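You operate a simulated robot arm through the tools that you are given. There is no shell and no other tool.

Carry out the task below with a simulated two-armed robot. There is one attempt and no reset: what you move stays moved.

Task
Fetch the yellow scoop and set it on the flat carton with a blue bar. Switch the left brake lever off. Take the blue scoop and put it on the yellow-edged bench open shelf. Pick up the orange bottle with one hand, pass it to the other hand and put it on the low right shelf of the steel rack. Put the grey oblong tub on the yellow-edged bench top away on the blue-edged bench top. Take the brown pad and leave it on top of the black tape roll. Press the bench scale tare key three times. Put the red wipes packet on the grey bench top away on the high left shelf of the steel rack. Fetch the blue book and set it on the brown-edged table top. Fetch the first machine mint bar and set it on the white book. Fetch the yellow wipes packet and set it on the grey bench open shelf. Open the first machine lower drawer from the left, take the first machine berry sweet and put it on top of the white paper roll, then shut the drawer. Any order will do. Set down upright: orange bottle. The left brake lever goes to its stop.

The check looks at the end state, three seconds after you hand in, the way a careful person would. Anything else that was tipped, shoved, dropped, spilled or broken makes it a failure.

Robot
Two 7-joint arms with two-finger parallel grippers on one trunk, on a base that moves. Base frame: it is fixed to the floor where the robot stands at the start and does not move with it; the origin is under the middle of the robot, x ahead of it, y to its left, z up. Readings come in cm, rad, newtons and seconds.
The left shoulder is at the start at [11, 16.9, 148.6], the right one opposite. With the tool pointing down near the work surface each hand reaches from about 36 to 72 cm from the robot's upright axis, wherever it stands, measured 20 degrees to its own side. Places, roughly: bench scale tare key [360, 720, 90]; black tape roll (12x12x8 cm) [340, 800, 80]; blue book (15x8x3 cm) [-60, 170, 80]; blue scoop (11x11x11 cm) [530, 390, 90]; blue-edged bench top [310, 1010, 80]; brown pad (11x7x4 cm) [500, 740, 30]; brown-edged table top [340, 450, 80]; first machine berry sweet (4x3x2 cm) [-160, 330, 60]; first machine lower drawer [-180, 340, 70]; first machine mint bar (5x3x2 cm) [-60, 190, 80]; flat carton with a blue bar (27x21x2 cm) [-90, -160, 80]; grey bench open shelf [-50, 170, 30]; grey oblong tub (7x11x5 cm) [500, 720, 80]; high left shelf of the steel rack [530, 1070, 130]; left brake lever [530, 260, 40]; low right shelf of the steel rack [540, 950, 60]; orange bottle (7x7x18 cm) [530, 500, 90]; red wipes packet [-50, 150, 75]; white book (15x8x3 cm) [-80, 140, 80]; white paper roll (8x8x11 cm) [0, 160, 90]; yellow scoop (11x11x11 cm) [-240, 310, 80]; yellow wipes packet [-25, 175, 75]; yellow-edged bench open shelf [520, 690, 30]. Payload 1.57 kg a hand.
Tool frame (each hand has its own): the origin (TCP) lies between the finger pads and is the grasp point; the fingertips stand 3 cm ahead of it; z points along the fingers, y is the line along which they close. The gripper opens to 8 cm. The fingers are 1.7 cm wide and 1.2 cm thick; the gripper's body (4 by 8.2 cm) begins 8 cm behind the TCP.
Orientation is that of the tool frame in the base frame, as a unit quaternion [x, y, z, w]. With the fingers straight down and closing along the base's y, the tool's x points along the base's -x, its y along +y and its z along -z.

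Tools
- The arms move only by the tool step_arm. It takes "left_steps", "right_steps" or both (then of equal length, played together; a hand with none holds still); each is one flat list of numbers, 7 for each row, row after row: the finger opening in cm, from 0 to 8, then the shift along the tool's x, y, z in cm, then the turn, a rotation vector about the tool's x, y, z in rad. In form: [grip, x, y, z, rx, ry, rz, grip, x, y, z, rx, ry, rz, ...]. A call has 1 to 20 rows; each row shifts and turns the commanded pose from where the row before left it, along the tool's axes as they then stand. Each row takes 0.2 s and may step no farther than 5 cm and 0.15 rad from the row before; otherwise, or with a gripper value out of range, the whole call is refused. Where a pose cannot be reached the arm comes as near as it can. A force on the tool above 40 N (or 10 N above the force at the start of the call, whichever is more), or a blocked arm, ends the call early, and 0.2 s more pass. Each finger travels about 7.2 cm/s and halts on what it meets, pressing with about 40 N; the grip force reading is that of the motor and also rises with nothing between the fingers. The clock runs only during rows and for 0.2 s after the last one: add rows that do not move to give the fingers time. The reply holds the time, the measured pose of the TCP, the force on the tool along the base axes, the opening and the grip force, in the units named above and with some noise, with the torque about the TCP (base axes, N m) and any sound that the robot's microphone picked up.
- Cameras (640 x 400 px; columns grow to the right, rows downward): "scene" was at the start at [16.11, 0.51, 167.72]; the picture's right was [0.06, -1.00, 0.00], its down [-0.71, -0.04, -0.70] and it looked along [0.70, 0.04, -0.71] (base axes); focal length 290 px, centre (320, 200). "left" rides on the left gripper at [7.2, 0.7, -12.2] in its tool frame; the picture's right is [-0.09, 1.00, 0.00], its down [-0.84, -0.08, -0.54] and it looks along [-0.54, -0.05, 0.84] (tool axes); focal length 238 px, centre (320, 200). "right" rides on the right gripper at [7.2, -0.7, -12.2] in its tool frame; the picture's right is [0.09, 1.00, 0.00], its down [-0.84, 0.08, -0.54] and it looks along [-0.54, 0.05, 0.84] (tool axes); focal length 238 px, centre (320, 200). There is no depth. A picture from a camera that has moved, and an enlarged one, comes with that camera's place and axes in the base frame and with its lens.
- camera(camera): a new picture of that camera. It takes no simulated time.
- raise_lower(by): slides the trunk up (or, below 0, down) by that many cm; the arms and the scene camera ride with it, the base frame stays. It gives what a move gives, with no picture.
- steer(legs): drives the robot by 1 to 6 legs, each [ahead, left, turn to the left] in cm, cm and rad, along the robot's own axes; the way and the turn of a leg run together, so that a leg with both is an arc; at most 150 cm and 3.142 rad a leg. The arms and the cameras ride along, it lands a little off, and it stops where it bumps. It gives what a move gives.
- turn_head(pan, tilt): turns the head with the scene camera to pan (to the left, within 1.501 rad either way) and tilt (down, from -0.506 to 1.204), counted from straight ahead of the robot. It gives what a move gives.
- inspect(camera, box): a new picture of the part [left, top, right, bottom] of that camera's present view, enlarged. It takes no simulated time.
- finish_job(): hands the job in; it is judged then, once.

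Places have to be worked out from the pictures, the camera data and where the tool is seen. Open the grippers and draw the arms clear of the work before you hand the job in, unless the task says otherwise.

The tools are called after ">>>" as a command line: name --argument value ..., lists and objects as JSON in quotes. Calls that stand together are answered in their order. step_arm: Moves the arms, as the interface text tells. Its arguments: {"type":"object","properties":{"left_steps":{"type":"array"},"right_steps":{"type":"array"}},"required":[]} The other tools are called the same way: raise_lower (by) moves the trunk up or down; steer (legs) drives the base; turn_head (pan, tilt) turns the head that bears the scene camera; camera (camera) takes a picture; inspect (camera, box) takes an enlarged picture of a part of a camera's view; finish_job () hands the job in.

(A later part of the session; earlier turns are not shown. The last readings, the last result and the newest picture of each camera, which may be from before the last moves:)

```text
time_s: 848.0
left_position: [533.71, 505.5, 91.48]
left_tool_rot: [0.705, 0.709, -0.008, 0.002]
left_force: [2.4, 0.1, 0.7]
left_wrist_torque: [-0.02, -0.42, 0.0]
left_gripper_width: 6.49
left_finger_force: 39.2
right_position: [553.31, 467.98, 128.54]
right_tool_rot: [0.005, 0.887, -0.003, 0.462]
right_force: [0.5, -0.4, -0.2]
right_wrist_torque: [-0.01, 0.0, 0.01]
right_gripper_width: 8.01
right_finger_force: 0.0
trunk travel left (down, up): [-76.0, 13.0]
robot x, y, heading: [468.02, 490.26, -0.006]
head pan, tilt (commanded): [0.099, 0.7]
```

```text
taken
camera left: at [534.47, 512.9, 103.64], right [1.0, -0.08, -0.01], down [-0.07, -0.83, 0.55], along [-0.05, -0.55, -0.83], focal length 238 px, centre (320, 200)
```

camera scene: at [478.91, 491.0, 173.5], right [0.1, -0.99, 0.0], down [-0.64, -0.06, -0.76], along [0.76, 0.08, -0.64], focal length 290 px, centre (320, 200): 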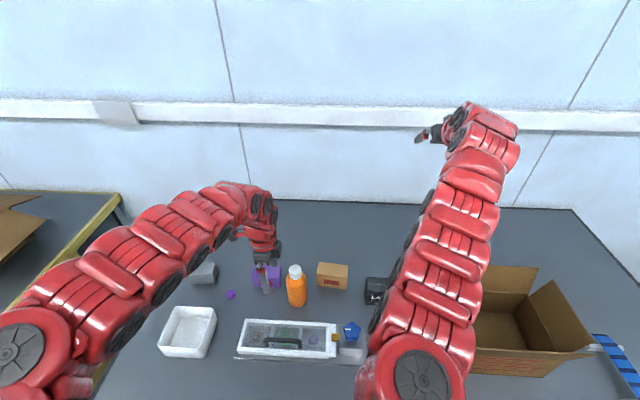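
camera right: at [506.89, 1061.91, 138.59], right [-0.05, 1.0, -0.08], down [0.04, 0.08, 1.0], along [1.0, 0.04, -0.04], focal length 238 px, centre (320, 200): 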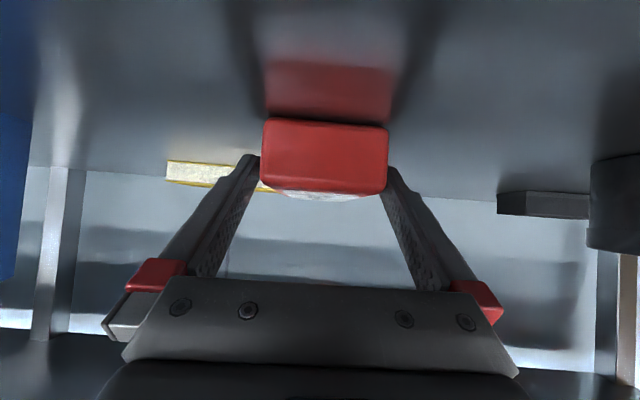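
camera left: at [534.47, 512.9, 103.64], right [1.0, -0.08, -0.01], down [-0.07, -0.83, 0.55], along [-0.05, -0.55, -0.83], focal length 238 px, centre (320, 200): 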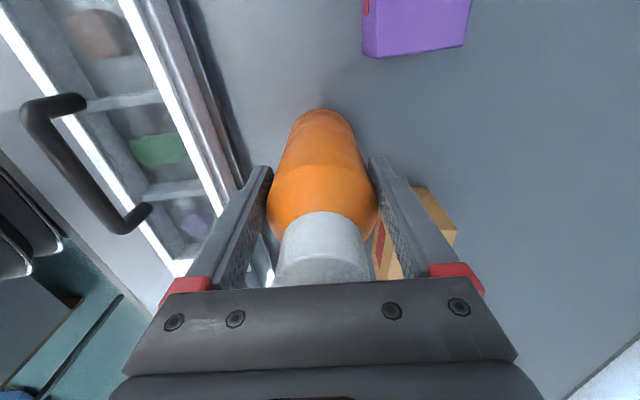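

Gripped at 6.5 cm with 39 N. I lift with the trunk and check that the bottle hangs straight.

>>> raise_lower --by 13

>>> camera --camera "scene"

```text
time_s: 849.5
left_position: [533.74, 505.56, 104.28]
left_tool_rot: [0.705, 0.709, -0.007, 0.002]
left_force: [-0.6, -0.2, -3.0]
left_wrist_torque: [0.06, 0.01, -0.01]
left_gripper_width: 6.49
left_finger_force: 39.7
right_position: [553.47, 468.11, 141.37]
right_tool_rot: [0.004, 0.887, -0.002, 0.462]
right_force: [-0.9, -0.7, 0.2]
right_wrist_torque: [0.0, 0.0, 0.02]
right_gripper_width: 8.01
right_finger_force: 0.0
trunk travel left (down, up): [-89.0, 0.0]
robot x, y, heading: [468.28, 490.77, 0.003]
head pan, tilt (commanded): [0.099, 0.7]
```

```text
taken
camera scene: at [484.74, 491.22, 177.45], right [0.1, -0.99, 0.0], down [-0.64, -0.06, -0.76], along [0.76, 0.08, -0.64], focal length 290 px, centre (320, 200)
```

scene: 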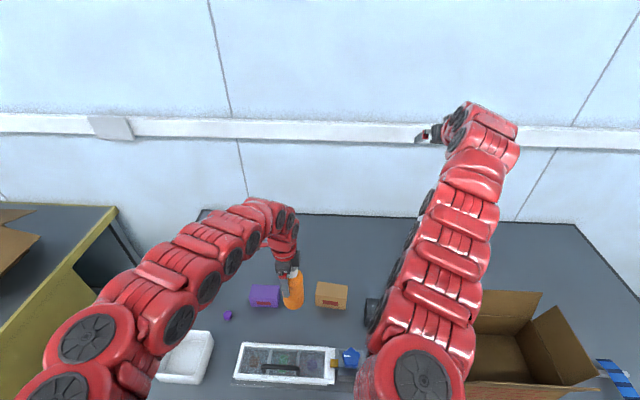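

The bottle hangs straight. I raise it 3 cm more to clear the tray handle and back out into the corridor.

>>> step_arm --left_steps '[5, 0, 0, -2, 0, 0, 0, 5, 0, 0, -2, 0, 0, 0]'

>>> camera --camera "left"

```text
time_s: 850.1
left_position: [533.57, 505.48, 108.47]
left_tool_rot: [0.705, 0.709, -0.008, 0.002]
left_force: [-0.3, 0.4, -4.8]
left_wrist_torque: [0.01, 0.0, 0.0]
left_gripper_width: 6.48
left_finger_force: 39.9
right_position: [553.32, 468.08, 141.45]
right_tool_rot: [0.004, 0.887, -0.003, 0.462]
right_force: [0.0, -0.7, -0.6]
right_wrist_torque: [0.01, -0.02, -0.02]
right_gripper_width: 8.02
right_finger_force: 0.1
trunk travel left (down, up): [-89.0, 0.0]
robot x, y, heading: [468.31, 490.05, 0.0]
head pan, tilt (commanded): [0.099, 0.7]
```

```text
taken
camera left: at [534.36, 512.88, 120.58], right [1.0, -0.09, -0.01], down [-0.07, -0.83, 0.55], along [-0.05, -0.55, -0.83], focal length 238 px, centre (320, 200)
```

left: 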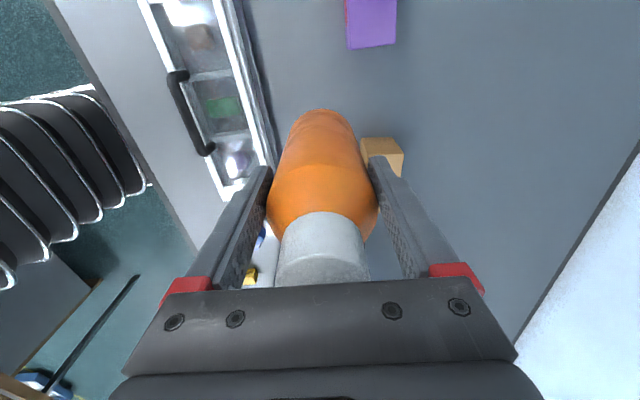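

Now I back into the corridor, turn north, and bring the right hand down behind where the bottle will be passed.

>>> steer --legs '[[-44, 0, 0], [0, 0, 1.57]]'

>>> step_arm --right_steps '[8, 4.8, 0, -0.52, 0, 0, 0, 8, 4.8, 0, -0.52, 0, 0, 0, 8, 4.8, 0, -0.52, 0, 0, 0, 8, 4.8, 0, -0.52, 0, 0, 0, 8, 4.8, 0, -0.52, 0, 0, 0, 8, 4.8, 0, -0.52, 0, 0, 0, 8, 4.8, 0, -0.52, 0, 0, 0, 8, 4.8, 0, -0.52, 0, 0, 0, 8, 4.8, 0, -0.52, 0, 0, 0, 8, 4.8, 0, -0.52, 0, 0, 0, 8, 4.8, 0, -0.52, 0, 0, 0]'

>>> turn_head --pan 0.0 --tilt 0.8

>>> camera --camera "scene"

```text
time_s: 856.6
left_position: [409.52, 555.83, 108.37]
left_tool_rot: [0.002, 1.0, -0.005, 0.005]
left_force: [0.5, -0.3, -2.8]
left_wrist_torque: [0.04, 0.05, 0.01]
left_gripper_width: 6.49
left_finger_force: 40.0
right_position: [447.2, 575.27, 141.42]
right_tool_rot: [-0.62, 0.634, 0.323, 0.331]
right_force: [0.9, 0.5, -0.3]
right_wrist_torque: [-0.01, 0.0, 0.0]
right_gripper_width: 8.01
right_finger_force: 0.1
trunk travel left (down, up): [-89.0, 0.0]
robot x, y, heading: [423.99, 490.09, 1.561]
head pan, tilt (commanded): [0.099, 0.7]
```

```text
time_s: 859.0
left_position: [409.4, 555.8, 108.48]
left_tool_rot: [0.002, 1.0, -0.003, 0.006]
left_force: [0.0, 0.0, -3.7]
left_wrist_torque: [0.03, 0.0, 0.01]
left_gripper_width: 6.49
left_finger_force: 39.7
right_position: [446.43, 540.25, 101.4]
right_tool_rot: [-0.62, 0.634, 0.322, 0.331]
right_force: [0.2, -0.4, -0.5]
right_wrist_torque: [-0.01, 0.0, 0.01]
right_gripper_width: 8.01
right_finger_force: 0.1
trunk travel left (down, up): [-89.0, 0.0]
robot x, y, heading: [423.77, 490.4, 1.559]
head pan, tilt (commanded): [0.099, 0.7]
```

```text
time_s: 859.7
left_position: [409.51, 555.83, 108.38]
left_tool_rot: [0.001, 1.0, -0.004, 0.006]
left_force: [0.3, -0.7, -4.1]
left_wrist_torque: [-0.01, 0.06, 0.0]
left_gripper_width: 6.47
left_finger_force: 39.9
right_position: [446.43, 540.31, 101.36]
right_tool_rot: [-0.621, 0.633, 0.323, 0.33]
right_force: [-0.3, 0.2, 0.1]
right_wrist_torque: [-0.03, 0.0, -0.04]
right_gripper_width: 8.0
right_finger_force: 0.1
trunk travel left (down, up): [-89.0, 0.0]
robot x, y, heading: [423.8, 490.8, 1.559]
head pan, tilt (commanded): [0.0, 0.799]
```

```text
taken
camera scene: at [424.11, 506.48, 176.64], right [1.0, -0.01, 0.0], down [-0.01, -0.72, -0.7], along [0.01, 0.7, -0.72], focal length 290 px, centre (320, 200)
```

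scene: 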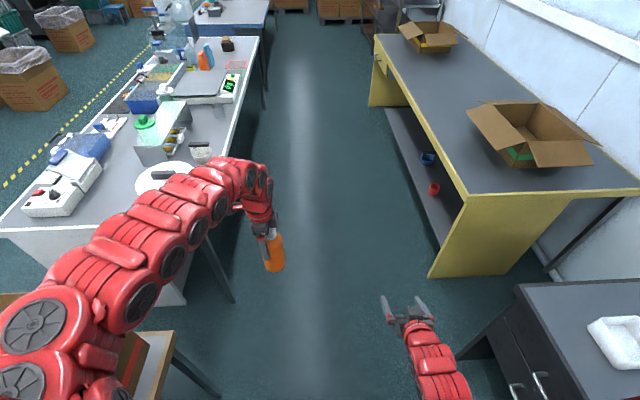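

The bottle and right hand are well placed. I move the left hand toward the middle and flatten the right hand's tilt to about 20°.

>>> step_arm --left_steps '[5, -4, 0, 0, 0, 0, 0, 5, -4, 0, 0, 0, 0, 0, 5, -4, 0, 0, 0, 0, 0]' --right_steps '[8, 0, 0, 0, 0, -0.13, 0, 8, 0, 0, 0, 0, -0.13, 0, 8, 0, 0, 0, 0, 0, 0]'

>>> camera --camera "right"

```text
time_s: 860.5
left_position: [421.35, 556.05, 108.51]
left_tool_rot: [0.002, 1.0, -0.005, 0.005]
left_force: [-0.2, 0.3, -4.4]
left_wrist_torque: [-0.01, 0.03, 0.03]
left_gripper_width: 6.48
left_finger_force: 39.9
right_position: [446.5, 540.35, 101.34]
right_tool_rot: [-0.574, 0.585, 0.401, 0.409]
right_force: [-0.4, 0.5, 0.2]
right_wrist_torque: [0.04, 0.03, 0.01]
right_gripper_width: 8.0
right_finger_force: 0.1
trunk travel left (down, up): [-89.0, 0.0]
robot x, y, heading: [423.7, 490.25, 1.559]
head pan, tilt (commanded): [0.0, 0.799]
```

```text
taken
camera right: at [447.03, 526.5, 98.8], right [-1.0, -0.01, -0.09], down [-0.08, -0.22, 0.97], along [-0.03, 0.98, 0.22], focal length 238 px, centre (320, 200)
```

right: 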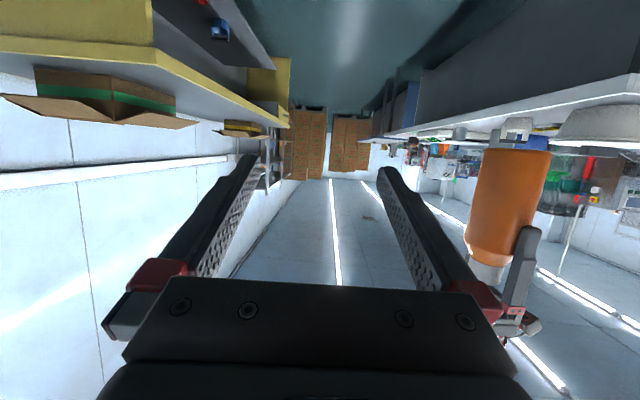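

Right-camera triangulation agrees: bottle axis at [421.4,556], bottom z≈97. I bring the right hand in line behind the bottle, then check before advancing.

>>> step_arm --right_steps '[8, 0, 4.18, 0.1, 0, 0, 0, 8, 0, 4.18, 0.1, 0, 0, 0, 8, 0, 4.18, 0.1, 0, 0, 0, 8, 0, 4.18, 0.1, 0, 0, 0, 8, 0, 4.18, 0.1, 0, 0, 0, 8, 0, 4.18, 0.1, 0, 0, 0]'

>>> camera --camera "right"

>>> camera --camera "scene"

```text
time_s: 861.9
left_position: [421.28, 556.08, 108.55]
left_tool_rot: [0.002, 1.0, -0.006, 0.005]
left_force: [-0.1, -0.3, -3.8]
left_wrist_torque: [-0.02, 0.06, 0.0]
left_gripper_width: 6.47
left_finger_force: 39.9
right_position: [421.1, 541.61, 101.39]
right_tool_rot: [-0.574, 0.585, 0.401, 0.41]
right_force: [-1.1, -0.6, -0.1]
right_wrist_torque: [0.0, -0.01, -0.04]
right_gripper_width: 8.01
right_finger_force: 0.1
trunk travel left (down, up): [-89.0, 0.0]
robot x, y, heading: [424.28, 490.33, 1.556]
head pan, tilt (commanded): [0.0, 0.799]
```

```text
taken
camera right: at [421.65, 527.61, 98.83], right [-1.0, -0.01, -0.09], down [-0.08, -0.22, 0.97], along [-0.03, 0.97, 0.22], focal length 238 px, centre (320, 200)
```

right: 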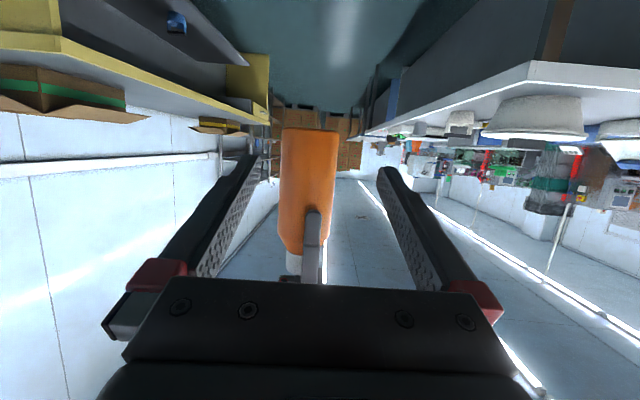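

```text
taken
camera scene: at [423.97, 506.5, 176.64], right [1.0, -0.01, 0.0], down [-0.01, -0.72, -0.7], along [0.01, 0.7, -0.72], focal length 290 px, centre (320, 200)
```

scene: 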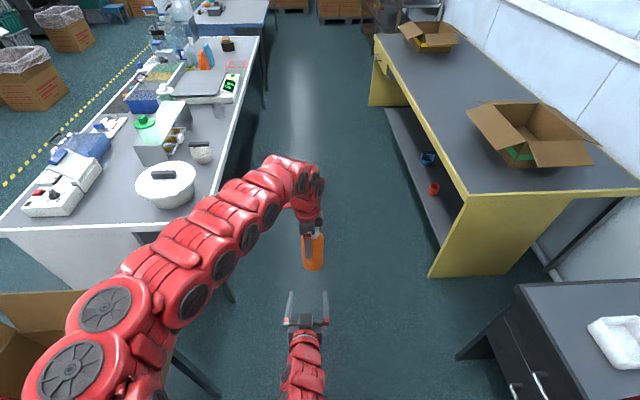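

The bottle is about 0.9 cm to the right of the hand's line. I correct that and advance halfway, then check alignment.

>>> step_arm --right_steps '[8, -1.27, -0.45, 3.39, 0, 0, 0, 8, -1.27, -0.35, 3.3, 0, 0, 0]'

>>> camera --camera "right"

```text
time_s: 862.5
left_position: [421.34, 556.15, 108.42]
left_tool_rot: [0.002, 1.0, -0.006, 0.005]
left_force: [0.3, 0.7, -4.0]
left_wrist_torque: [-0.02, 0.0, -0.02]
left_gripper_width: 6.5
left_finger_force: 40.3
right_position: [422.21, 548.75, 101.26]
right_tool_rot: [-0.574, 0.586, 0.4, 0.409]
right_force: [0.7, 1.0, -0.4]
right_wrist_torque: [0.03, 0.02, -0.03]
right_gripper_width: 8.0
right_finger_force: 0.1
trunk travel left (down, up): [-89.0, 0.0]
robot x, y, heading: [424.05, 490.61, 1.558]
head pan, tilt (commanded): [0.0, 0.799]
```

```text
taken
camera right: at [422.83, 534.88, 98.69], right [-1.0, -0.01, -0.09], down [-0.08, -0.22, 0.97], along [-0.03, 0.98, 0.22], focal length 238 px, centre (320, 200)
```

right: 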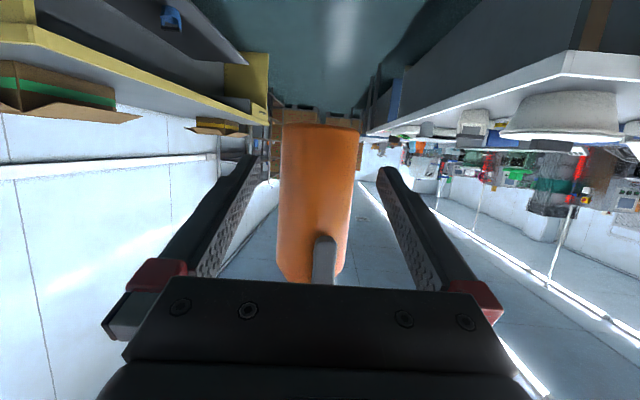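

Centred now. I advance the remaining 7 cm so the right fingers surround the lower bottle.

>>> step_arm --right_steps '[8, -1.25, 0.07, 3.4, 0, 0, 0, 8, -1.25, 0.07, 3.4, 0, 0, 0]'

>>> camera --camera "right"

```text
time_s: 863.1
left_position: [421.26, 556.21, 108.35]
left_tool_rot: [0.002, 1.0, -0.005, 0.007]
left_force: [0.1, 0.6, -4.5]
left_wrist_torque: [0.0, 0.0, -0.01]
left_gripper_width: 6.49
left_finger_force: 40.1
right_position: [422.29, 556.17, 101.12]
right_tool_rot: [-0.574, 0.585, 0.401, 0.41]
right_force: [0.5, 1.2, 0.4]
right_wrist_torque: [0.0, -0.01, -0.01]
right_gripper_width: 8.03
right_finger_force: 0.0
trunk travel left (down, up): [-89.0, 0.0]
robot x, y, heading: [424.06, 490.07, 1.559]
head pan, tilt (commanded): [0.0, 0.799]
```

```text
taken
camera right: at [422.84, 542.25, 98.61], right [-1.0, -0.01, -0.09], down [-0.08, -0.22, 0.97], along [-0.03, 0.98, 0.22], focal length 238 px, centre (320, 200)
```

right: 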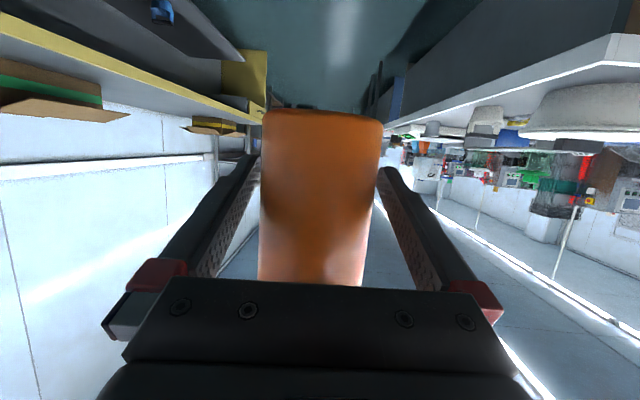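

Both hands are around the bottle. I close the right gripper while the left still holds.

>>> step_arm --right_steps '[7, 0, 0, 0, 0, 0, 0, 6, 0, 0, 0, 0, 0, 0, 5, 0, 0, 0, 0, 0, 0, 5, 0, 0, 0, 0, 0, 0, 5, 0, 0, 0, 0, 0, 0]'

```text
time_s: 864.3
left_position: [421.26, 556.01, 108.56]
left_tool_rot: [0.001, 1.0, -0.004, 0.007]
left_force: [-7.0, -3.6, -1.8]
left_wrist_torque: [-0.18, 0.21, -0.26]
left_gripper_width: 6.48
left_finger_force: 39.9
right_position: [422.43, 555.94, 101.25]
right_tool_rot: [-0.573, 0.585, 0.401, 0.41]
right_force: [6.8, 3.6, 0.0]
right_wrist_torque: [-0.06, 0.33, 0.21]
right_gripper_width: 6.49
right_finger_force: 40.2
trunk travel left (down, up): [-89.0, 0.0]
robot x, y, heading: [424.17, 490.45, 1.565]
head pan, tilt (commanded): [0.0, 0.799]
```

The right hand holds the bottle too. Now the left hand opens and rises straight off.

>>> step_arm --left_steps '[6.6, 0, 0, 0, 0, 0, 0, 8, 0, 0, 0, 0, 0, 0, 8, 0, 0, 0, 0, 0, 0, 8, 0, 0, 0, 0, 0, 0]'

>>> step_arm --left_steps '[8, 0, 0, -3, 0, 0, 0, 8, 0, 0, -4, 0, 0, 0, 8, 0, 0, -4, 0, 0, 0]'

>>> camera --camera "scene"

```text
time_s: 865.3
left_position: [421.52, 556.01, 108.53]
left_tool_rot: [0.002, 1.0, -0.004, 0.005]
left_force: [-0.4, -0.7, 0.2]
left_wrist_torque: [0.01, 0.0, 0.01]
left_gripper_width: 7.99
left_finger_force: 0.0
right_position: [422.45, 555.92, 101.22]
right_tool_rot: [-0.573, 0.586, 0.4, 0.41]
right_force: [-0.9, 0.1, -0.1]
right_wrist_torque: [0.01, -0.02, 0.0]
right_gripper_width: 6.53
right_finger_force: 40.2
trunk travel left (down, up): [-89.0, 0.0]
robot x, y, heading: [423.63, 490.53, 1.563]
head pan, tilt (commanded): [0.0, 0.799]
```

```text
time_s: 866.1
left_position: [421.41, 556.01, 119.51]
left_tool_rot: [0.002, 1.0, -0.005, 0.005]
left_force: [-0.7, -0.1, -0.2]
left_wrist_torque: [0.01, 0.01, 0.0]
left_gripper_width: 7.98
left_finger_force: 0.0
right_position: [422.45, 555.99, 101.23]
right_tool_rot: [-0.574, 0.585, 0.401, 0.409]
right_force: [0.3, -1.1, 0.1]
right_wrist_torque: [-0.01, 0.0, -0.03]
right_gripper_width: 6.53
right_finger_force: 40.2
trunk travel left (down, up): [-89.0, 0.0]
robot x, y, heading: [423.98, 489.88, 1.561]
head pan, tilt (commanded): [0.0, 0.799]
```

```text
taken
camera scene: at [424.17, 506.45, 176.64], right [1.0, -0.01, 0.0], down [-0.01, -0.72, -0.7], along [0.01, 0.7, -0.72], focal length 290 px, centre (320, 200)
```

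scene: 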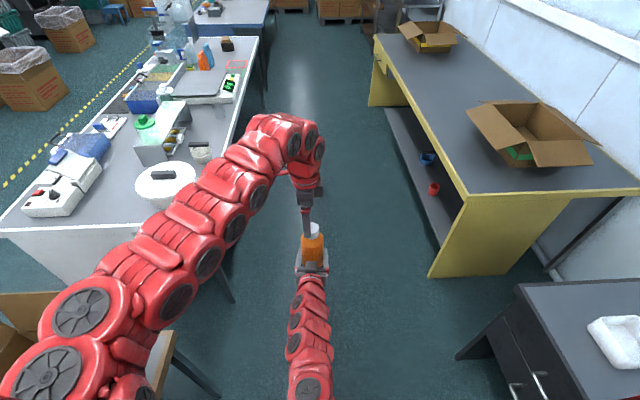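

The bottle is in the right hand alone, upright. I move the left hand away to the side and check the bottle with the right camera.

>>> step_arm --left_steps '[8, 0, 0, -2, 0, 0, 0, 8, 4, 0, 0, 0, 0, 0, 8, 4, 0, 0, 0, 0, 0, 8, 4, 0, 0, 0, 0, 0, 8, 4, 0, 0, 0, 0, 0, 8, 4, 0, 0, 0, 0, 0]'

>>> camera --camera "right"

>>> camera --camera "left"

```text
time_s: 867.5
left_position: [401.07, 555.99, 121.16]
left_tool_rot: [0.001, 1.0, -0.005, 0.007]
left_force: [0.1, -0.4, -0.1]
left_wrist_torque: [-0.01, -0.02, -0.02]
left_gripper_width: 7.99
left_finger_force: 0.1
right_position: [422.34, 555.81, 101.19]
right_tool_rot: [-0.573, 0.585, 0.4, 0.41]
right_force: [-0.1, -1.1, 0.0]
right_wrist_torque: [0.01, 0.05, -0.02]
right_gripper_width: 6.53
right_finger_force: 40.5
trunk travel left (down, up): [-89.0, 0.0]
robot x, y, heading: [423.72, 490.54, 1.567]
head pan, tilt (commanded): [0.0, 0.799]
```

```text
taken
camera right: at [422.84, 542.07, 98.68], right [-1.0, -0.01, -0.09], down [-0.08, -0.22, 0.97], along [-0.03, 0.98, 0.22], focal length 238 px, centre (320, 200)
```

right: 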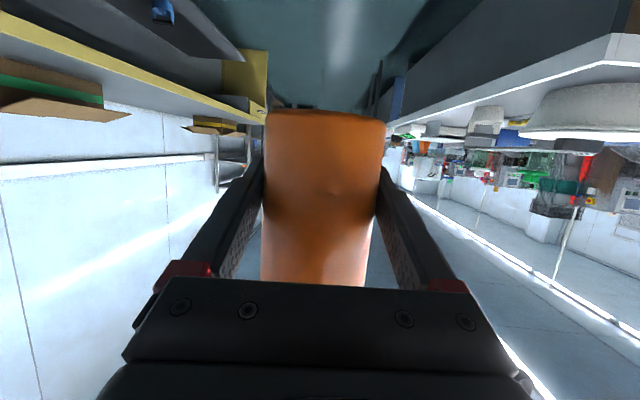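

```text
taken
camera left: at [393.78, 556.86, 133.4], right [0.1, 1.0, -0.01], down [0.83, -0.08, 0.55], along [0.55, -0.06, -0.83], focal length 238 px, centre (320, 200)
```

left: 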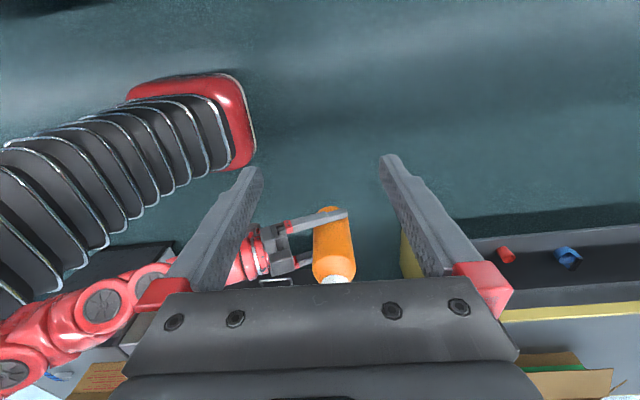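

The bottle is upright in the right hand. I drive north to the right bay of the rack.

>>> steer --legs '[[150, 0, 0], [150, 0, 0], [150, 0, 0]]'

>>> steer --legs '[[12, 0, 0], [0, 0, -1.57]]'

>>> turn_head --pan 0.0 --tilt 0.6

>>> camera --camera "scene"

```text
time_s: 888.9
left_position: [382.38, 1002.41, 121.25]
left_tool_rot: [-0.032, 0.999, -0.004, 0.006]
left_force: [-0.2, 0.0, -0.7]
left_wrist_torque: [0.03, -0.01, 0.02]
left_gripper_width: 8.02
left_finger_force: 0.1
right_position: [403.6, 1003.76, 101.18]
right_tool_rot: [0.593, -0.566, -0.414, -0.396]
right_force: [0.4, 0.2, -0.4]
right_wrist_torque: [-0.01, 0.01, 0.02]
right_gripper_width: 6.49
right_finger_force: 39.8
trunk travel left (down, up): [-89.0, 0.0]
robot x, y, heading: [409.44, 938.14, 1.628]
head pan, tilt (commanded): [0.0, 0.799]
```

```text
time_s: 893.9
left_position: [472.78, 978.33, 121.26]
left_tool_rot: [0.68, 0.733, -0.007, 0.001]
left_force: [0.1, -0.5, -0.5]
left_wrist_torque: [0.01, 0.01, 0.0]
left_gripper_width: 7.99
left_finger_force: 0.0
right_position: [474.38, 957.21, 101.25]
right_tool_rot: [-0.024, 0.819, 0.016, 0.573]
right_force: [0.0, -0.3, -4.5]
right_wrist_torque: [-0.01, 0.0, 0.02]
right_gripper_width: 6.51
right_finger_force: 40.2
trunk travel left (down, up): [-89.0, 0.0]
robot x, y, heading: [408.89, 950.18, 0.07]
head pan, tilt (commanded): [0.0, 0.799]
```

```text
time_s: 894.6
left_position: [472.81, 978.34, 121.25]
left_tool_rot: [0.679, 0.734, -0.007, 0.001]
left_force: [0.1, -0.5, 0.1]
left_wrist_torque: [-0.01, -0.01, 0.0]
left_gripper_width: 8.01
left_finger_force: 0.1
right_position: [474.23, 957.16, 101.15]
right_tool_rot: [-0.024, 0.82, 0.016, 0.572]
right_force: [0.1, -0.2, -3.7]
right_wrist_torque: [0.0, 0.0, 0.01]
right_gripper_width: 6.49
right_finger_force: 40.1
trunk travel left (down, up): [-89.0, 0.0]
robot x, y, heading: [408.58, 950.11, 0.071]
head pan, tilt (commanded): [0.0, 0.6]
```

```text
taken
camera scene: at [425.86, 951.59, 178.32], right [0.07, -1.0, 0.0], down [-0.56, -0.04, -0.82], along [0.82, 0.06, -0.57], focal length 290 px, centre (320, 200)
```

scene: 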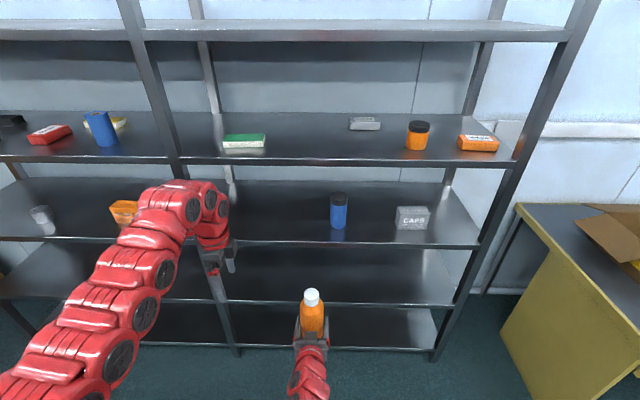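

The fourth shelf (z≈60) of the right bay is empty. I move the left hand out to the side so it stays clear of the rack.

>>> step_arm --left_steps '[8, 3.9, -1.5, 0.8, 0, 0, 0, 8, 3.9, -1.5, 0.8, 0, 0, 0, 8, 3.9, -1.5, 0.8, 0, 0, 0, 8, 3.9, -2, 0.8, 0, 0, 0, 8, 3.9, -2, 0.8, 0, 0, 0, 8, 3.9, -2.1, 0, 0, 0, 0, 8, 3.9, -2.1, 0, 0, 0, 0]'

>>> steer --legs '[[0, 0, -0.071]]'

>>> camera --camera "scene"

```text
time_s: 896.2
left_position: [459.11, 1002.73, 117.46]
left_tool_rot: [0.68, 0.733, -0.008, 0.001]
left_force: [-0.1, -0.3, 0.0]
left_wrist_torque: [-0.02, -0.01, 0.03]
left_gripper_width: 8.0
left_finger_force: 0.0
left hand out of reach, approached as far as the arm can: row 4
right_position: [474.33, 957.21, 101.29]
right_tool_rot: [-0.024, 0.818, 0.016, 0.574]
right_force: [0.4, 1.3, -4.4]
right_wrist_torque: [-0.03, -0.03, -0.04]
right_gripper_width: 6.49
right_finger_force: 39.7
trunk travel left (down, up): [-89.0, 0.0]
robot x, y, heading: [409.11, 950.16, 0.073]
head pan, tilt (commanded): [0.0, 0.6]
```

```text
time_s: 897.1
left_position: [462.81, 999.14, 117.39]
left_tool_rot: [0.704, 0.71, -0.008, 0.002]
left_force: [0.4, 0.2, -0.2]
left_wrist_torque: [-0.01, 0.03, 0.01]
left_gripper_width: 7.98
left_finger_force: 0.0
right_position: [474.61, 952.69, 101.3]
right_tool_rot: [0.005, 0.82, -0.004, 0.573]
right_force: [0.1, 0.1, -4.4]
right_wrist_torque: [0.01, 0.0, 0.01]
right_gripper_width: 6.53
right_finger_force: 40.2
trunk travel left (down, up): [-89.0, 0.0]
robot x, y, heading: [408.7, 950.08, -0.003]
head pan, tilt (commanded): [0.0, 0.6]
```

```text
taken
camera scene: at [425.84, 950.58, 178.33], right [0.0, -1.0, 0.0], down [-0.57, 0.0, -0.82], along [0.82, 0.0, -0.57], focal length 290 px, centre (320, 200)
```

scene: 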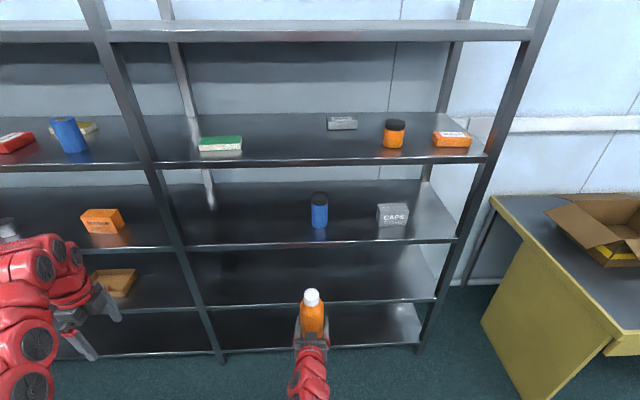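

I tuck the left hand a bit farther back to the side to gain clearance.

>>> step_arm --left_steps '[8, 2.5, -3.5, 0, 0, 0, 0, 8, 2.5, -3.5, 0, 0, 0, 0, 8, 2.5, -3.5, 0, 0, 0, 0, 8, 2, -3.5, 0, 0, 0, 0]'

>>> raise_lower --by -34

>>> camera --camera "scene"

```text
time_s: 898.1
left_position: [456.44, 1005.08, 114.06]
left_tool_rot: [0.705, 0.709, -0.008, 0.002]
left_force: [0.6, -0.9, 0.5]
left_wrist_torque: [0.02, 0.02, -0.02]
left_gripper_width: 8.0
left_finger_force: 0.1
left hand out of reach, approached as far as the arm can: row 1, 2, 3, 4
right_position: [474.69, 952.59, 101.25]
right_tool_rot: [0.005, 0.82, -0.004, 0.572]
right_force: [-0.1, -0.8, -3.5]
right_wrist_torque: [-0.02, -0.02, 0.0]
right_gripper_width: 6.5
right_finger_force: 39.9
trunk travel left (down, up): [-89.0, 0.0]
robot x, y, heading: [408.85, 950.21, 0.002]
head pan, tilt (commanded): [0.0, 0.6]
```

```text
time_s: 901.4
left_position: [456.43, 1005.0, 80.14]
left_tool_rot: [0.704, 0.71, -0.008, 0.001]
left_force: [-0.1, 0.0, 0.4]
left_wrist_torque: [0.03, -0.04, 0.0]
left_gripper_width: 8.02
left_finger_force: 0.1
right_position: [474.69, 952.59, 67.26]
right_tool_rot: [0.005, 0.82, -0.004, 0.573]
right_force: [1.0, -0.4, -4.5]
right_wrist_torque: [0.03, 0.02, 0.02]
right_gripper_width: 6.52
right_finger_force: 40.1
trunk travel left (down, up): [-55.0, 34.0]
robot x, y, heading: [409.35, 950.37, 0.001]
head pan, tilt (commanded): [0.0, 0.6]
```

```text
taken
camera scene: at [425.86, 950.42, 144.33], right [0.0, -1.0, 0.0], down [-0.57, 0.0, -0.82], along [0.82, 0.0, -0.57], focal length 290 px, centre (320, 200)
```

scene: 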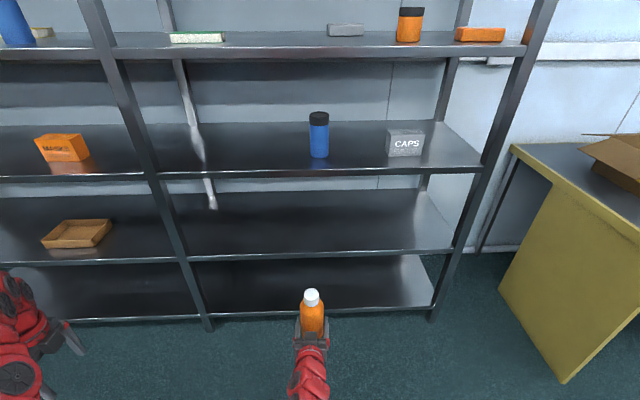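

The shelf is at z≈59–60 and the bottle's bottom at about 63. I drive forward so the bottle enters above the shelf, watching the left hand's clearance.

>>> steer --legs '[[36, 0, 0]]'

>>> camera --camera "right"

>>> camera --camera "scene"

```text
time_s: 903.7
left_position: [492.49, 1004.66, 80.09]
left_tool_rot: [0.707, 0.707, -0.009, 0.001]
left_force: [1.0, 0.3, 0.6]
left_wrist_torque: [0.0, 0.02, 0.0]
left_gripper_width: 8.01
left_finger_force: 0.1
right_position: [510.31, 952.11, 67.21]
right_tool_rot: [0.007, 0.819, -0.006, 0.573]
right_force: [0.8, -0.8, -4.0]
right_wrist_torque: [0.0, -0.02, 0.02]
right_gripper_width: 6.52
right_finger_force: 40.3
trunk travel left (down, up): [-55.0, 34.0]
robot x, y, heading: [444.69, 950.18, -0.005]
head pan, tilt (commanded): [0.0, 0.6]
```

```text
taken
camera right: at [496.55, 951.73, 64.64], right [-0.01, 1.0, -0.09], down [-0.22, 0.08, 0.97], along [0.98, 0.03, 0.22], focal length 238 px, centre (320, 200)
```

right: 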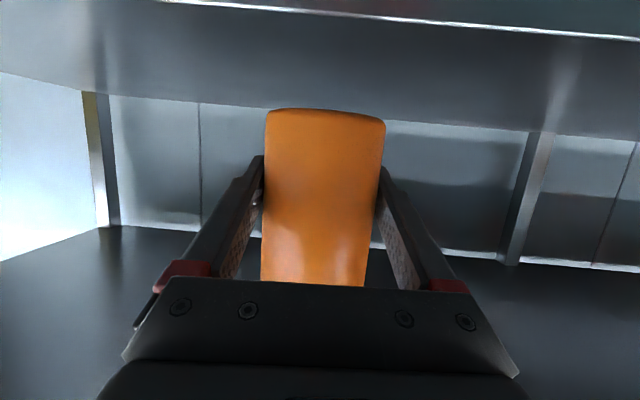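

```text
taken
camera scene: at [461.63, 950.21, 144.31], right [-0.01, -1.0, 0.0], down [-0.57, 0.0, -0.82], along [0.82, -0.01, -0.57], focal length 290 px, centre (320, 200)
```

scene: 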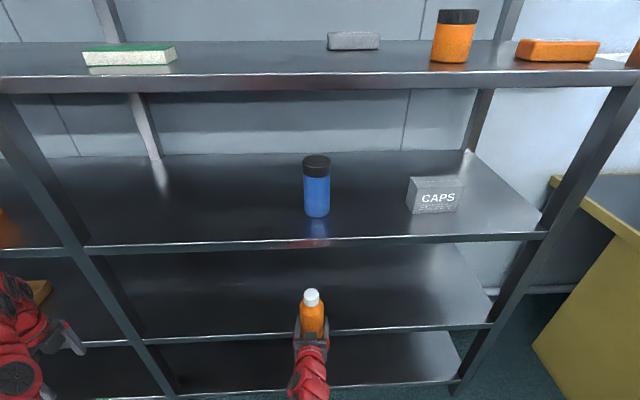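

The bottle is entering above the shelf. I go 7 cm more with the base, then reach in with the right arm.

>>> steer --legs '[[7, 0, 0.004]]'

>>> step_arm --right_steps '[5, -1.37, 0, 3.76, 0, 0, 0, 5, -1.37, 0, 3.76, 0, 0, 0, 5, -1.37, 0, 3.76, 0, 0, 0]'

>>> camera --camera "right"

>>> camera --camera "scene"

```text
time_s: 904.8
left_position: [499.33, 1004.86, 80.09]
left_tool_rot: [0.706, 0.708, -0.008, 0.001]
left_force: [0.7, 0.1, -0.9]
left_wrist_torque: [-0.01, 0.01, 0.01]
left_gripper_width: 7.99
left_finger_force: 0.2
right_position: [517.39, 952.24, 67.17]
right_tool_rot: [0.005, 0.82, -0.004, 0.573]
right_force: [-0.3, 0.0, -5.3]
right_wrist_torque: [-0.04, 0.0, 0.0]
right_gripper_width: 6.52
right_finger_force: 40.4
trunk travel left (down, up): [-55.0, 34.0]
robot x, y, heading: [451.56, 950.61, -0.004]
head pan, tilt (commanded): [0.0, 0.6]
```

```text
time_s: 905.8
left_position: [499.38, 1004.55, 80.17]
left_tool_rot: [0.705, 0.709, -0.008, -0.002]
left_force: [0.1, -0.5, 0.1]
left_wrist_torque: [0.02, 0.05, -0.04]
left_gripper_width: 7.96
left_finger_force: 0.0
right_position: [526.2, 961.49, 66.83]
right_tool_rot: [-0.053, 0.818, 0.038, 0.571]
right_force: [1.4, -3.3, -3.4]
right_wrist_torque: [0.11, 0.06, 0.18]
right_gripper_width: 6.51
right_finger_force: 40.3
trunk travel left (down, up): [-55.0, 34.0]
robot x, y, heading: [451.68, 950.11, 0.0]
head pan, tilt (commanded): [0.0, 0.6]
stopped in row 3 (right hand): the arm was blocked; the commanded pose is now the measured one
```

```text
taken
camera right: at [512.46, 959.11, 64.36], right [-0.16, 0.98, -0.08], down [-0.23, 0.05, 0.97], along [0.96, 0.18, 0.22], focal length 238 px, centre (320, 200)
```

right: 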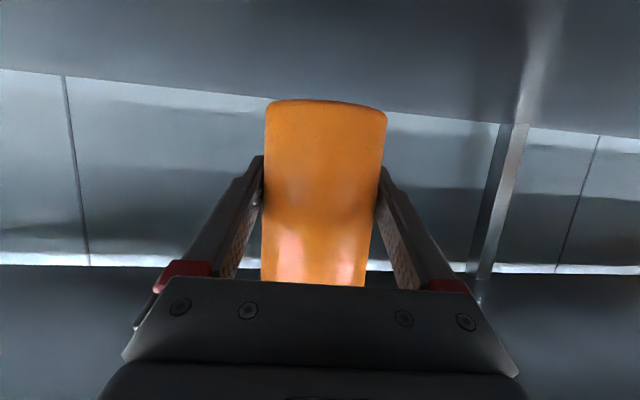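

```text
taken
camera scene: at [468.85, 949.76, 144.29], right [0.0, -1.0, 0.0], down [-0.57, 0.01, -0.82], along [0.82, 0.0, -0.57], focal length 290 px, centre (320, 200)
```

scene: 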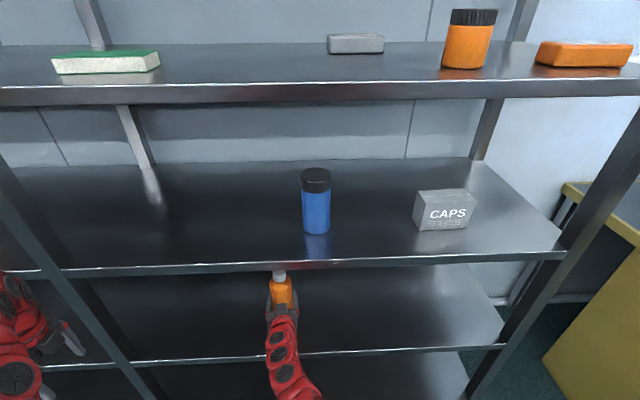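

The right arm was blocked and turned slightly. Before moving I look down at the arm to see what it touches.

>>> turn_head --pan 0.0 --tilt 1.1

>>> camera --camera "scene"

>>> camera --camera "left"

```text
time_s: 906.7
left_position: [499.16, 1004.9, 80.06]
left_tool_rot: [0.705, 0.709, -0.007, 0.002]
left_force: [0.3, 0.4, -0.3]
left_wrist_torque: [0.01, 0.01, 0.0]
left_gripper_width: 8.01
left_finger_force: 0.1
right_position: [525.94, 961.77, 67.03]
right_tool_rot: [-0.054, 0.817, 0.037, 0.573]
right_force: [0.5, 0.2, -4.5]
right_wrist_torque: [0.02, 0.01, -0.02]
right_gripper_width: 6.5
right_finger_force: 40.0
trunk travel left (down, up): [-55.0, 34.0]
robot x, y, heading: [451.51, 950.16, -0.001]
head pan, tilt (commanded): [0.0, 1.1]
```

```text
taken
camera scene: at [465.99, 950.34, 140.47], right [0.0, -1.0, 0.0], down [-0.89, 0.0, -0.45], along [0.45, 0.0, -0.89], focal length 290 px, centre (320, 200)
```

scene: 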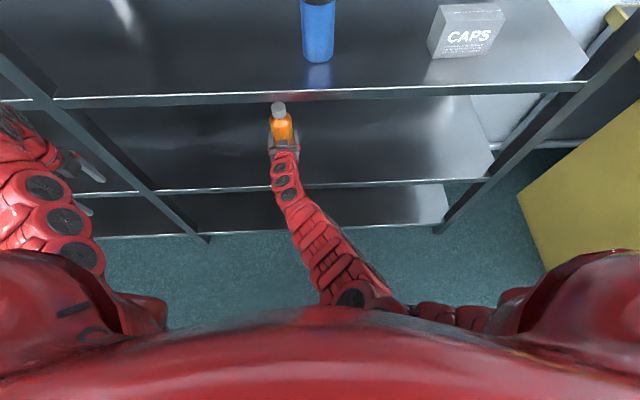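

```text
taken
camera left: at [499.96, 1012.33, 92.28], right [1.0, -0.09, -0.01], down [-0.07, -0.83, 0.55], along [-0.05, -0.55, -0.83], focal length 238 px, centre (320, 200)
```

left: 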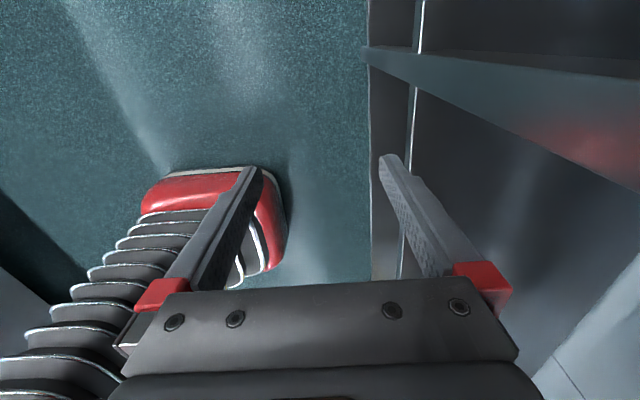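

My own elbow near the torso limited the reach; the bottle is upright at [526,962], 10 cm inside the shelf front, which is enough. I lower it with the trunk.

>>> raise_lower --by -2.5

>>> camera --camera "right"

>>> raise_lower --by -0.6

```text
time_s: 907.4
left_position: [499.19, 1004.89, 77.61]
left_tool_rot: [0.706, 0.709, -0.007, 0.001]
left_force: [0.3, 0.0, 0.1]
left_wrist_torque: [0.01, 0.0, -0.01]
left_gripper_width: 8.0
left_finger_force: 0.1
right_position: [525.89, 961.82, 64.67]
right_tool_rot: [-0.054, 0.817, 0.037, 0.574]
right_force: [0.5, -0.1, -3.7]
right_wrist_torque: [0.02, -0.01, -0.04]
right_gripper_width: 6.5
right_finger_force: 40.2
trunk travel left (down, up): [-52.5, 36.5]
robot x, y, heading: [451.38, 950.35, -0.008]
head pan, tilt (commanded): [0.0, 1.1]
```

```text
taken
camera right: at [512.33, 959.38, 62.04], right [-0.16, 0.98, -0.09], down [-0.23, 0.05, 0.97], along [0.96, 0.18, 0.22], focal length 238 px, centre (320, 200)
```

right: 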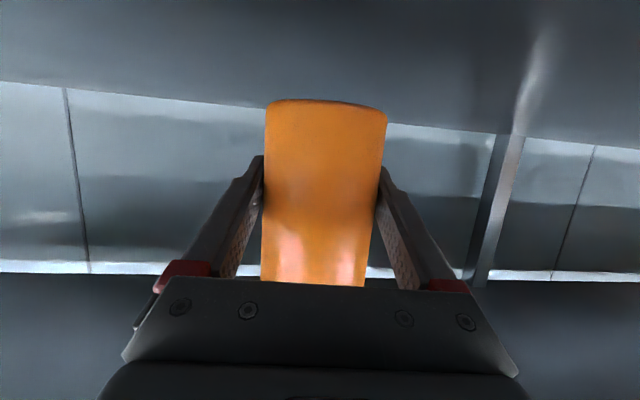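

```text
time_s: 908.0
left_position: [499.18, 1005.01, 77.09]
left_tool_rot: [0.705, 0.709, -0.008, 0.002]
left_force: [0.9, -0.2, -0.6]
left_wrist_torque: [0.01, -0.01, 0.0]
left_gripper_width: 7.98
left_finger_force: 0.1
right_position: [525.94, 961.84, 64.1]
right_tool_rot: [-0.053, 0.817, 0.036, 0.573]
right_force: [0.2, -1.0, -3.5]
right_wrist_torque: [0.0, -0.04, -0.02]
right_gripper_width: 6.52
right_finger_force: 39.4
trunk travel left (down, up): [-51.9, 37.1]
robot x, y, heading: [451.92, 950.5, -0.007]
head pan, tilt (commanded): [0.0, 1.1]
```

Not yet touching. I continue in half-centimetre steps.

>>> raise_lower --by -0.6

>>> raise_lower --by -0.5

>>> raise_lower --by -0.5

```text
time_s: 908.5
left_position: [499.14, 1004.93, 76.47]
left_tool_rot: [0.706, 0.709, -0.008, 0.002]
left_force: [0.0, 0.3, 0.2]
left_wrist_torque: [0.01, -0.01, 0.02]
left_gripper_width: 8.01
left_finger_force: 0.1
right_position: [525.87, 961.86, 63.41]
right_tool_rot: [-0.053, 0.817, 0.036, 0.573]
right_force: [0.4, -0.6, -3.5]
right_wrist_torque: [-0.03, 0.02, -0.03]
right_gripper_width: 6.51
right_finger_force: 40.3
trunk travel left (down, up): [-51.3, 37.7]
robot x, y, heading: [451.61, 950.32, -0.004]
head pan, tilt (commanded): [0.0, 1.1]
```

```text
time_s: 909.0
left_position: [499.16, 1004.94, 75.84]
left_tool_rot: [0.706, 0.709, -0.007, 0.001]
left_force: [-0.1, -0.5, 0.4]
left_wrist_torque: [0.03, -0.01, -0.04]
left_gripper_width: 8.01
left_finger_force: 0.1
right_position: [525.98, 961.8, 62.9]
right_tool_rot: [-0.053, 0.817, 0.036, 0.573]
right_force: [1.1, 0.7, -4.1]
right_wrist_torque: [0.02, 0.0, -0.02]
right_gripper_width: 6.51
right_finger_force: 40.0
trunk travel left (down, up): [-50.8, 38.2]
robot x, y, heading: [451.59, 950.22, -0.007]
head pan, tilt (commanded): [0.0, 1.1]
```

```text
time_s: 909.6
left_position: [499.18, 1004.85, 75.5]
left_tool_rot: [0.705, 0.709, -0.008, 0.001]
left_force: [0.1, 0.4, -0.4]
left_wrist_torque: [0.0, -0.01, 0.02]
left_gripper_width: 8.01
left_finger_force: 0.1
right_position: [525.94, 961.7, 62.39]
right_tool_rot: [-0.053, 0.817, 0.037, 0.572]
right_force: [0.1, -0.2, -4.0]
right_wrist_torque: [-0.04, 0.0, -0.01]
right_gripper_width: 6.48
right_finger_force: 40.0
trunk travel left (down, up): [-50.3, 38.7]
robot x, y, heading: [451.63, 950.48, -0.005]
head pan, tilt (commanded): [0.0, 1.1]
```

>>> raise_lower --by -0.5

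>>> raise_lower --by -0.4

>>> camera --camera "right"

```text
time_s: 910.1
left_position: [499.21, 1005.01, 74.95]
left_tool_rot: [0.705, 0.709, -0.007, 0.001]
left_force: [0.1, 0.2, -0.4]
left_wrist_torque: [0.01, 0.0, -0.01]
left_gripper_width: 7.99
left_finger_force: 0.0
right_position: [525.87, 961.76, 61.84]
right_tool_rot: [-0.053, 0.817, 0.036, 0.573]
right_force: [-0.5, 0.1, -4.0]
right_wrist_torque: [-0.01, 0.02, 0.01]
right_gripper_width: 6.49
right_finger_force: 39.9
trunk travel left (down, up): [-49.8, 39.2]
robot x, y, heading: [451.64, 950.73, -0.003]
head pan, tilt (commanded): [0.0, 1.1]
```

```text
time_s: 910.6
left_position: [499.06, 1004.86, 74.54]
left_tool_rot: [0.706, 0.709, -0.008, 0.001]
left_force: [0.9, 0.3, -0.2]
left_wrist_torque: [0.03, -0.02, -0.01]
left_gripper_width: 8.0
left_finger_force: 0.0
right_position: [525.92, 961.73, 61.39]
right_tool_rot: [-0.053, 0.817, 0.036, 0.573]
right_force: [0.3, 0.0, -4.6]
right_wrist_torque: [-0.02, -0.02, 0.01]
right_gripper_width: 6.51
right_finger_force: 40.4
trunk travel left (down, up): [-49.4, 39.6]
robot x, y, heading: [451.69, 950.27, -0.001]
head pan, tilt (commanded): [0.0, 1.1]
```

```text
taken
camera right: at [512.33, 959.38, 58.92], right [-0.16, 0.98, -0.09], down [-0.23, 0.05, 0.97], along [0.96, 0.18, 0.22], focal length 238 px, centre (320, 200)
```

right: 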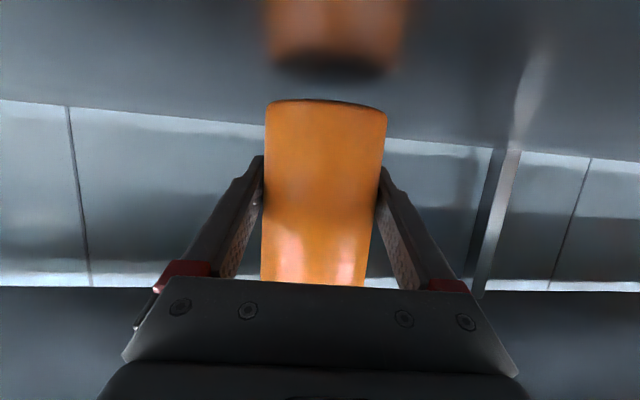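

The mirror image shows just under a centimetre left. I continue.

>>> raise_lower --by -0.5

>>> raise_lower --by -0.4

>>> camera --camera "right"

```text
time_s: 911.2
left_position: [499.1, 1004.95, 74.03]
left_tool_rot: [0.705, 0.709, -0.008, 0.001]
left_force: [-0.2, 0.4, 0.0]
left_wrist_torque: [0.01, 0.04, -0.02]
left_gripper_width: 7.98
left_finger_force: 0.0
right_position: [525.91, 961.92, 60.93]
right_tool_rot: [-0.054, 0.817, 0.037, 0.573]
right_force: [0.0, -0.8, -3.5]
right_wrist_torque: [0.03, 0.04, 0.01]
right_gripper_width: 6.51
right_finger_force: 39.8
trunk travel left (down, up): [-48.9, 40.1]
robot x, y, heading: [451.38, 949.94, -0.002]
head pan, tilt (commanded): [0.0, 1.1]
```

```text
time_s: 911.7
left_position: [499.14, 1004.88, 73.56]
left_tool_rot: [0.705, 0.709, -0.007, 0.001]
left_force: [0.9, 0.1, 0.4]
left_wrist_torque: [0.04, 0.01, -0.02]
left_gripper_width: 7.97
left_finger_force: 0.1
right_position: [526.03, 961.91, 60.64]
right_tool_rot: [-0.054, 0.817, 0.037, 0.573]
right_force: [0.2, 1.3, -2.3]
right_wrist_torque: [0.03, -0.05, 0.03]
right_gripper_width: 6.49
right_finger_force: 40.5
trunk travel left (down, up): [-48.5, 40.5]
robot x, y, heading: [451.49, 950.36, -0.004]
head pan, tilt (commanded): [0.0, 1.1]
```

```text
taken
camera right: at [512.34, 959.39, 58.04], right [-0.16, 0.98, -0.09], down [-0.23, 0.05, 0.97], along [0.96, 0.18, 0.22], focal length 238 px, centre (320, 200)
```

right: 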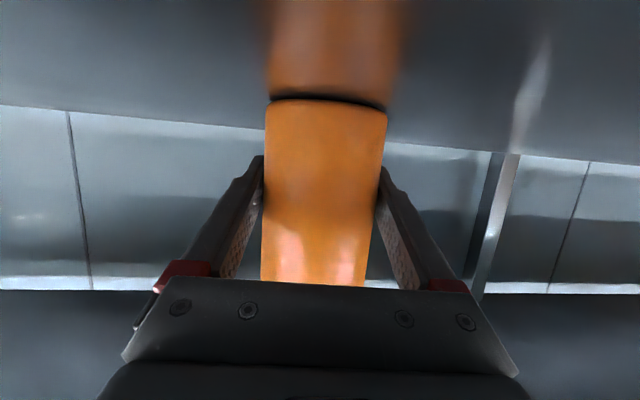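

Touching now (force down to −2.3 N). I lower 0.3 cm more to seat it, then open the right hand gently.

>>> raise_lower --by -0.3

>>> step_arm --right_steps '[6.6, 0, 0, 0, 0, 0, 0, 7, 0, 0, 0, 0, 0, 0, 7.5, 0, 0, 0, 0, 0, 0, 8, 0, 0, 0, 0, 0, 0, 8, 0, 0, 0, 0, 0, 0]'

>>> camera --camera "right"

```text
time_s: 912.2
left_position: [499.03, 1004.92, 73.38]
left_tool_rot: [0.705, 0.709, -0.008, 0.002]
left_force: [-0.6, -0.3, -0.3]
left_wrist_torque: [-0.01, 0.05, 0.01]
left_gripper_width: 7.98
left_finger_force: 0.0
right_position: [525.86, 961.85, 60.63]
right_tool_rot: [-0.052, 0.816, 0.036, 0.574]
right_force: [1.1, -0.6, 11.0]
right_wrist_torque: [0.15, -0.52, 0.02]
right_gripper_width: 6.5
right_finger_force: 40.2
trunk travel left (down, up): [-48.2, 40.8]
robot x, y, heading: [451.39, 950.12, -0.004]
head pan, tilt (commanded): [0.0, 1.1]
```

```text
time_s: 913.4
left_position: [499.09, 1004.96, 73.44]
left_tool_rot: [0.706, 0.709, -0.007, 0.001]
left_force: [1.1, -0.1, 1.0]
left_wrist_torque: [0.0, -0.01, -0.01]
left_gripper_width: 8.0
left_finger_force: 0.1
right_position: [525.9, 961.83, 60.28]
right_tool_rot: [-0.053, 0.817, 0.037, 0.573]
right_force: [-0.1, 0.3, 0.5]
right_wrist_torque: [0.0, 0.02, -0.01]
right_gripper_width: 7.99
right_finger_force: 0.0
trunk travel left (down, up): [-48.2, 40.8]
robot x, y, heading: [451.5, 950.06, -0.005]
head pan, tilt (commanded): [0.0, 1.1]
```

```text
taken
camera right: at [512.32, 959.39, 57.75], right [-0.16, 0.98, -0.09], down [-0.23, 0.05, 0.97], along [0.96, 0.18, 0.22], focal length 238 px, centre (320, 200)
```

right: 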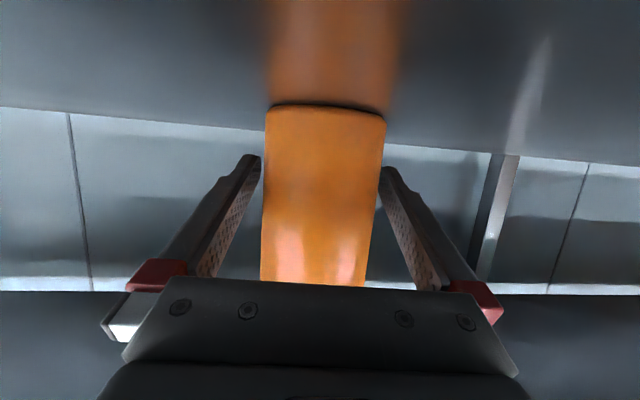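

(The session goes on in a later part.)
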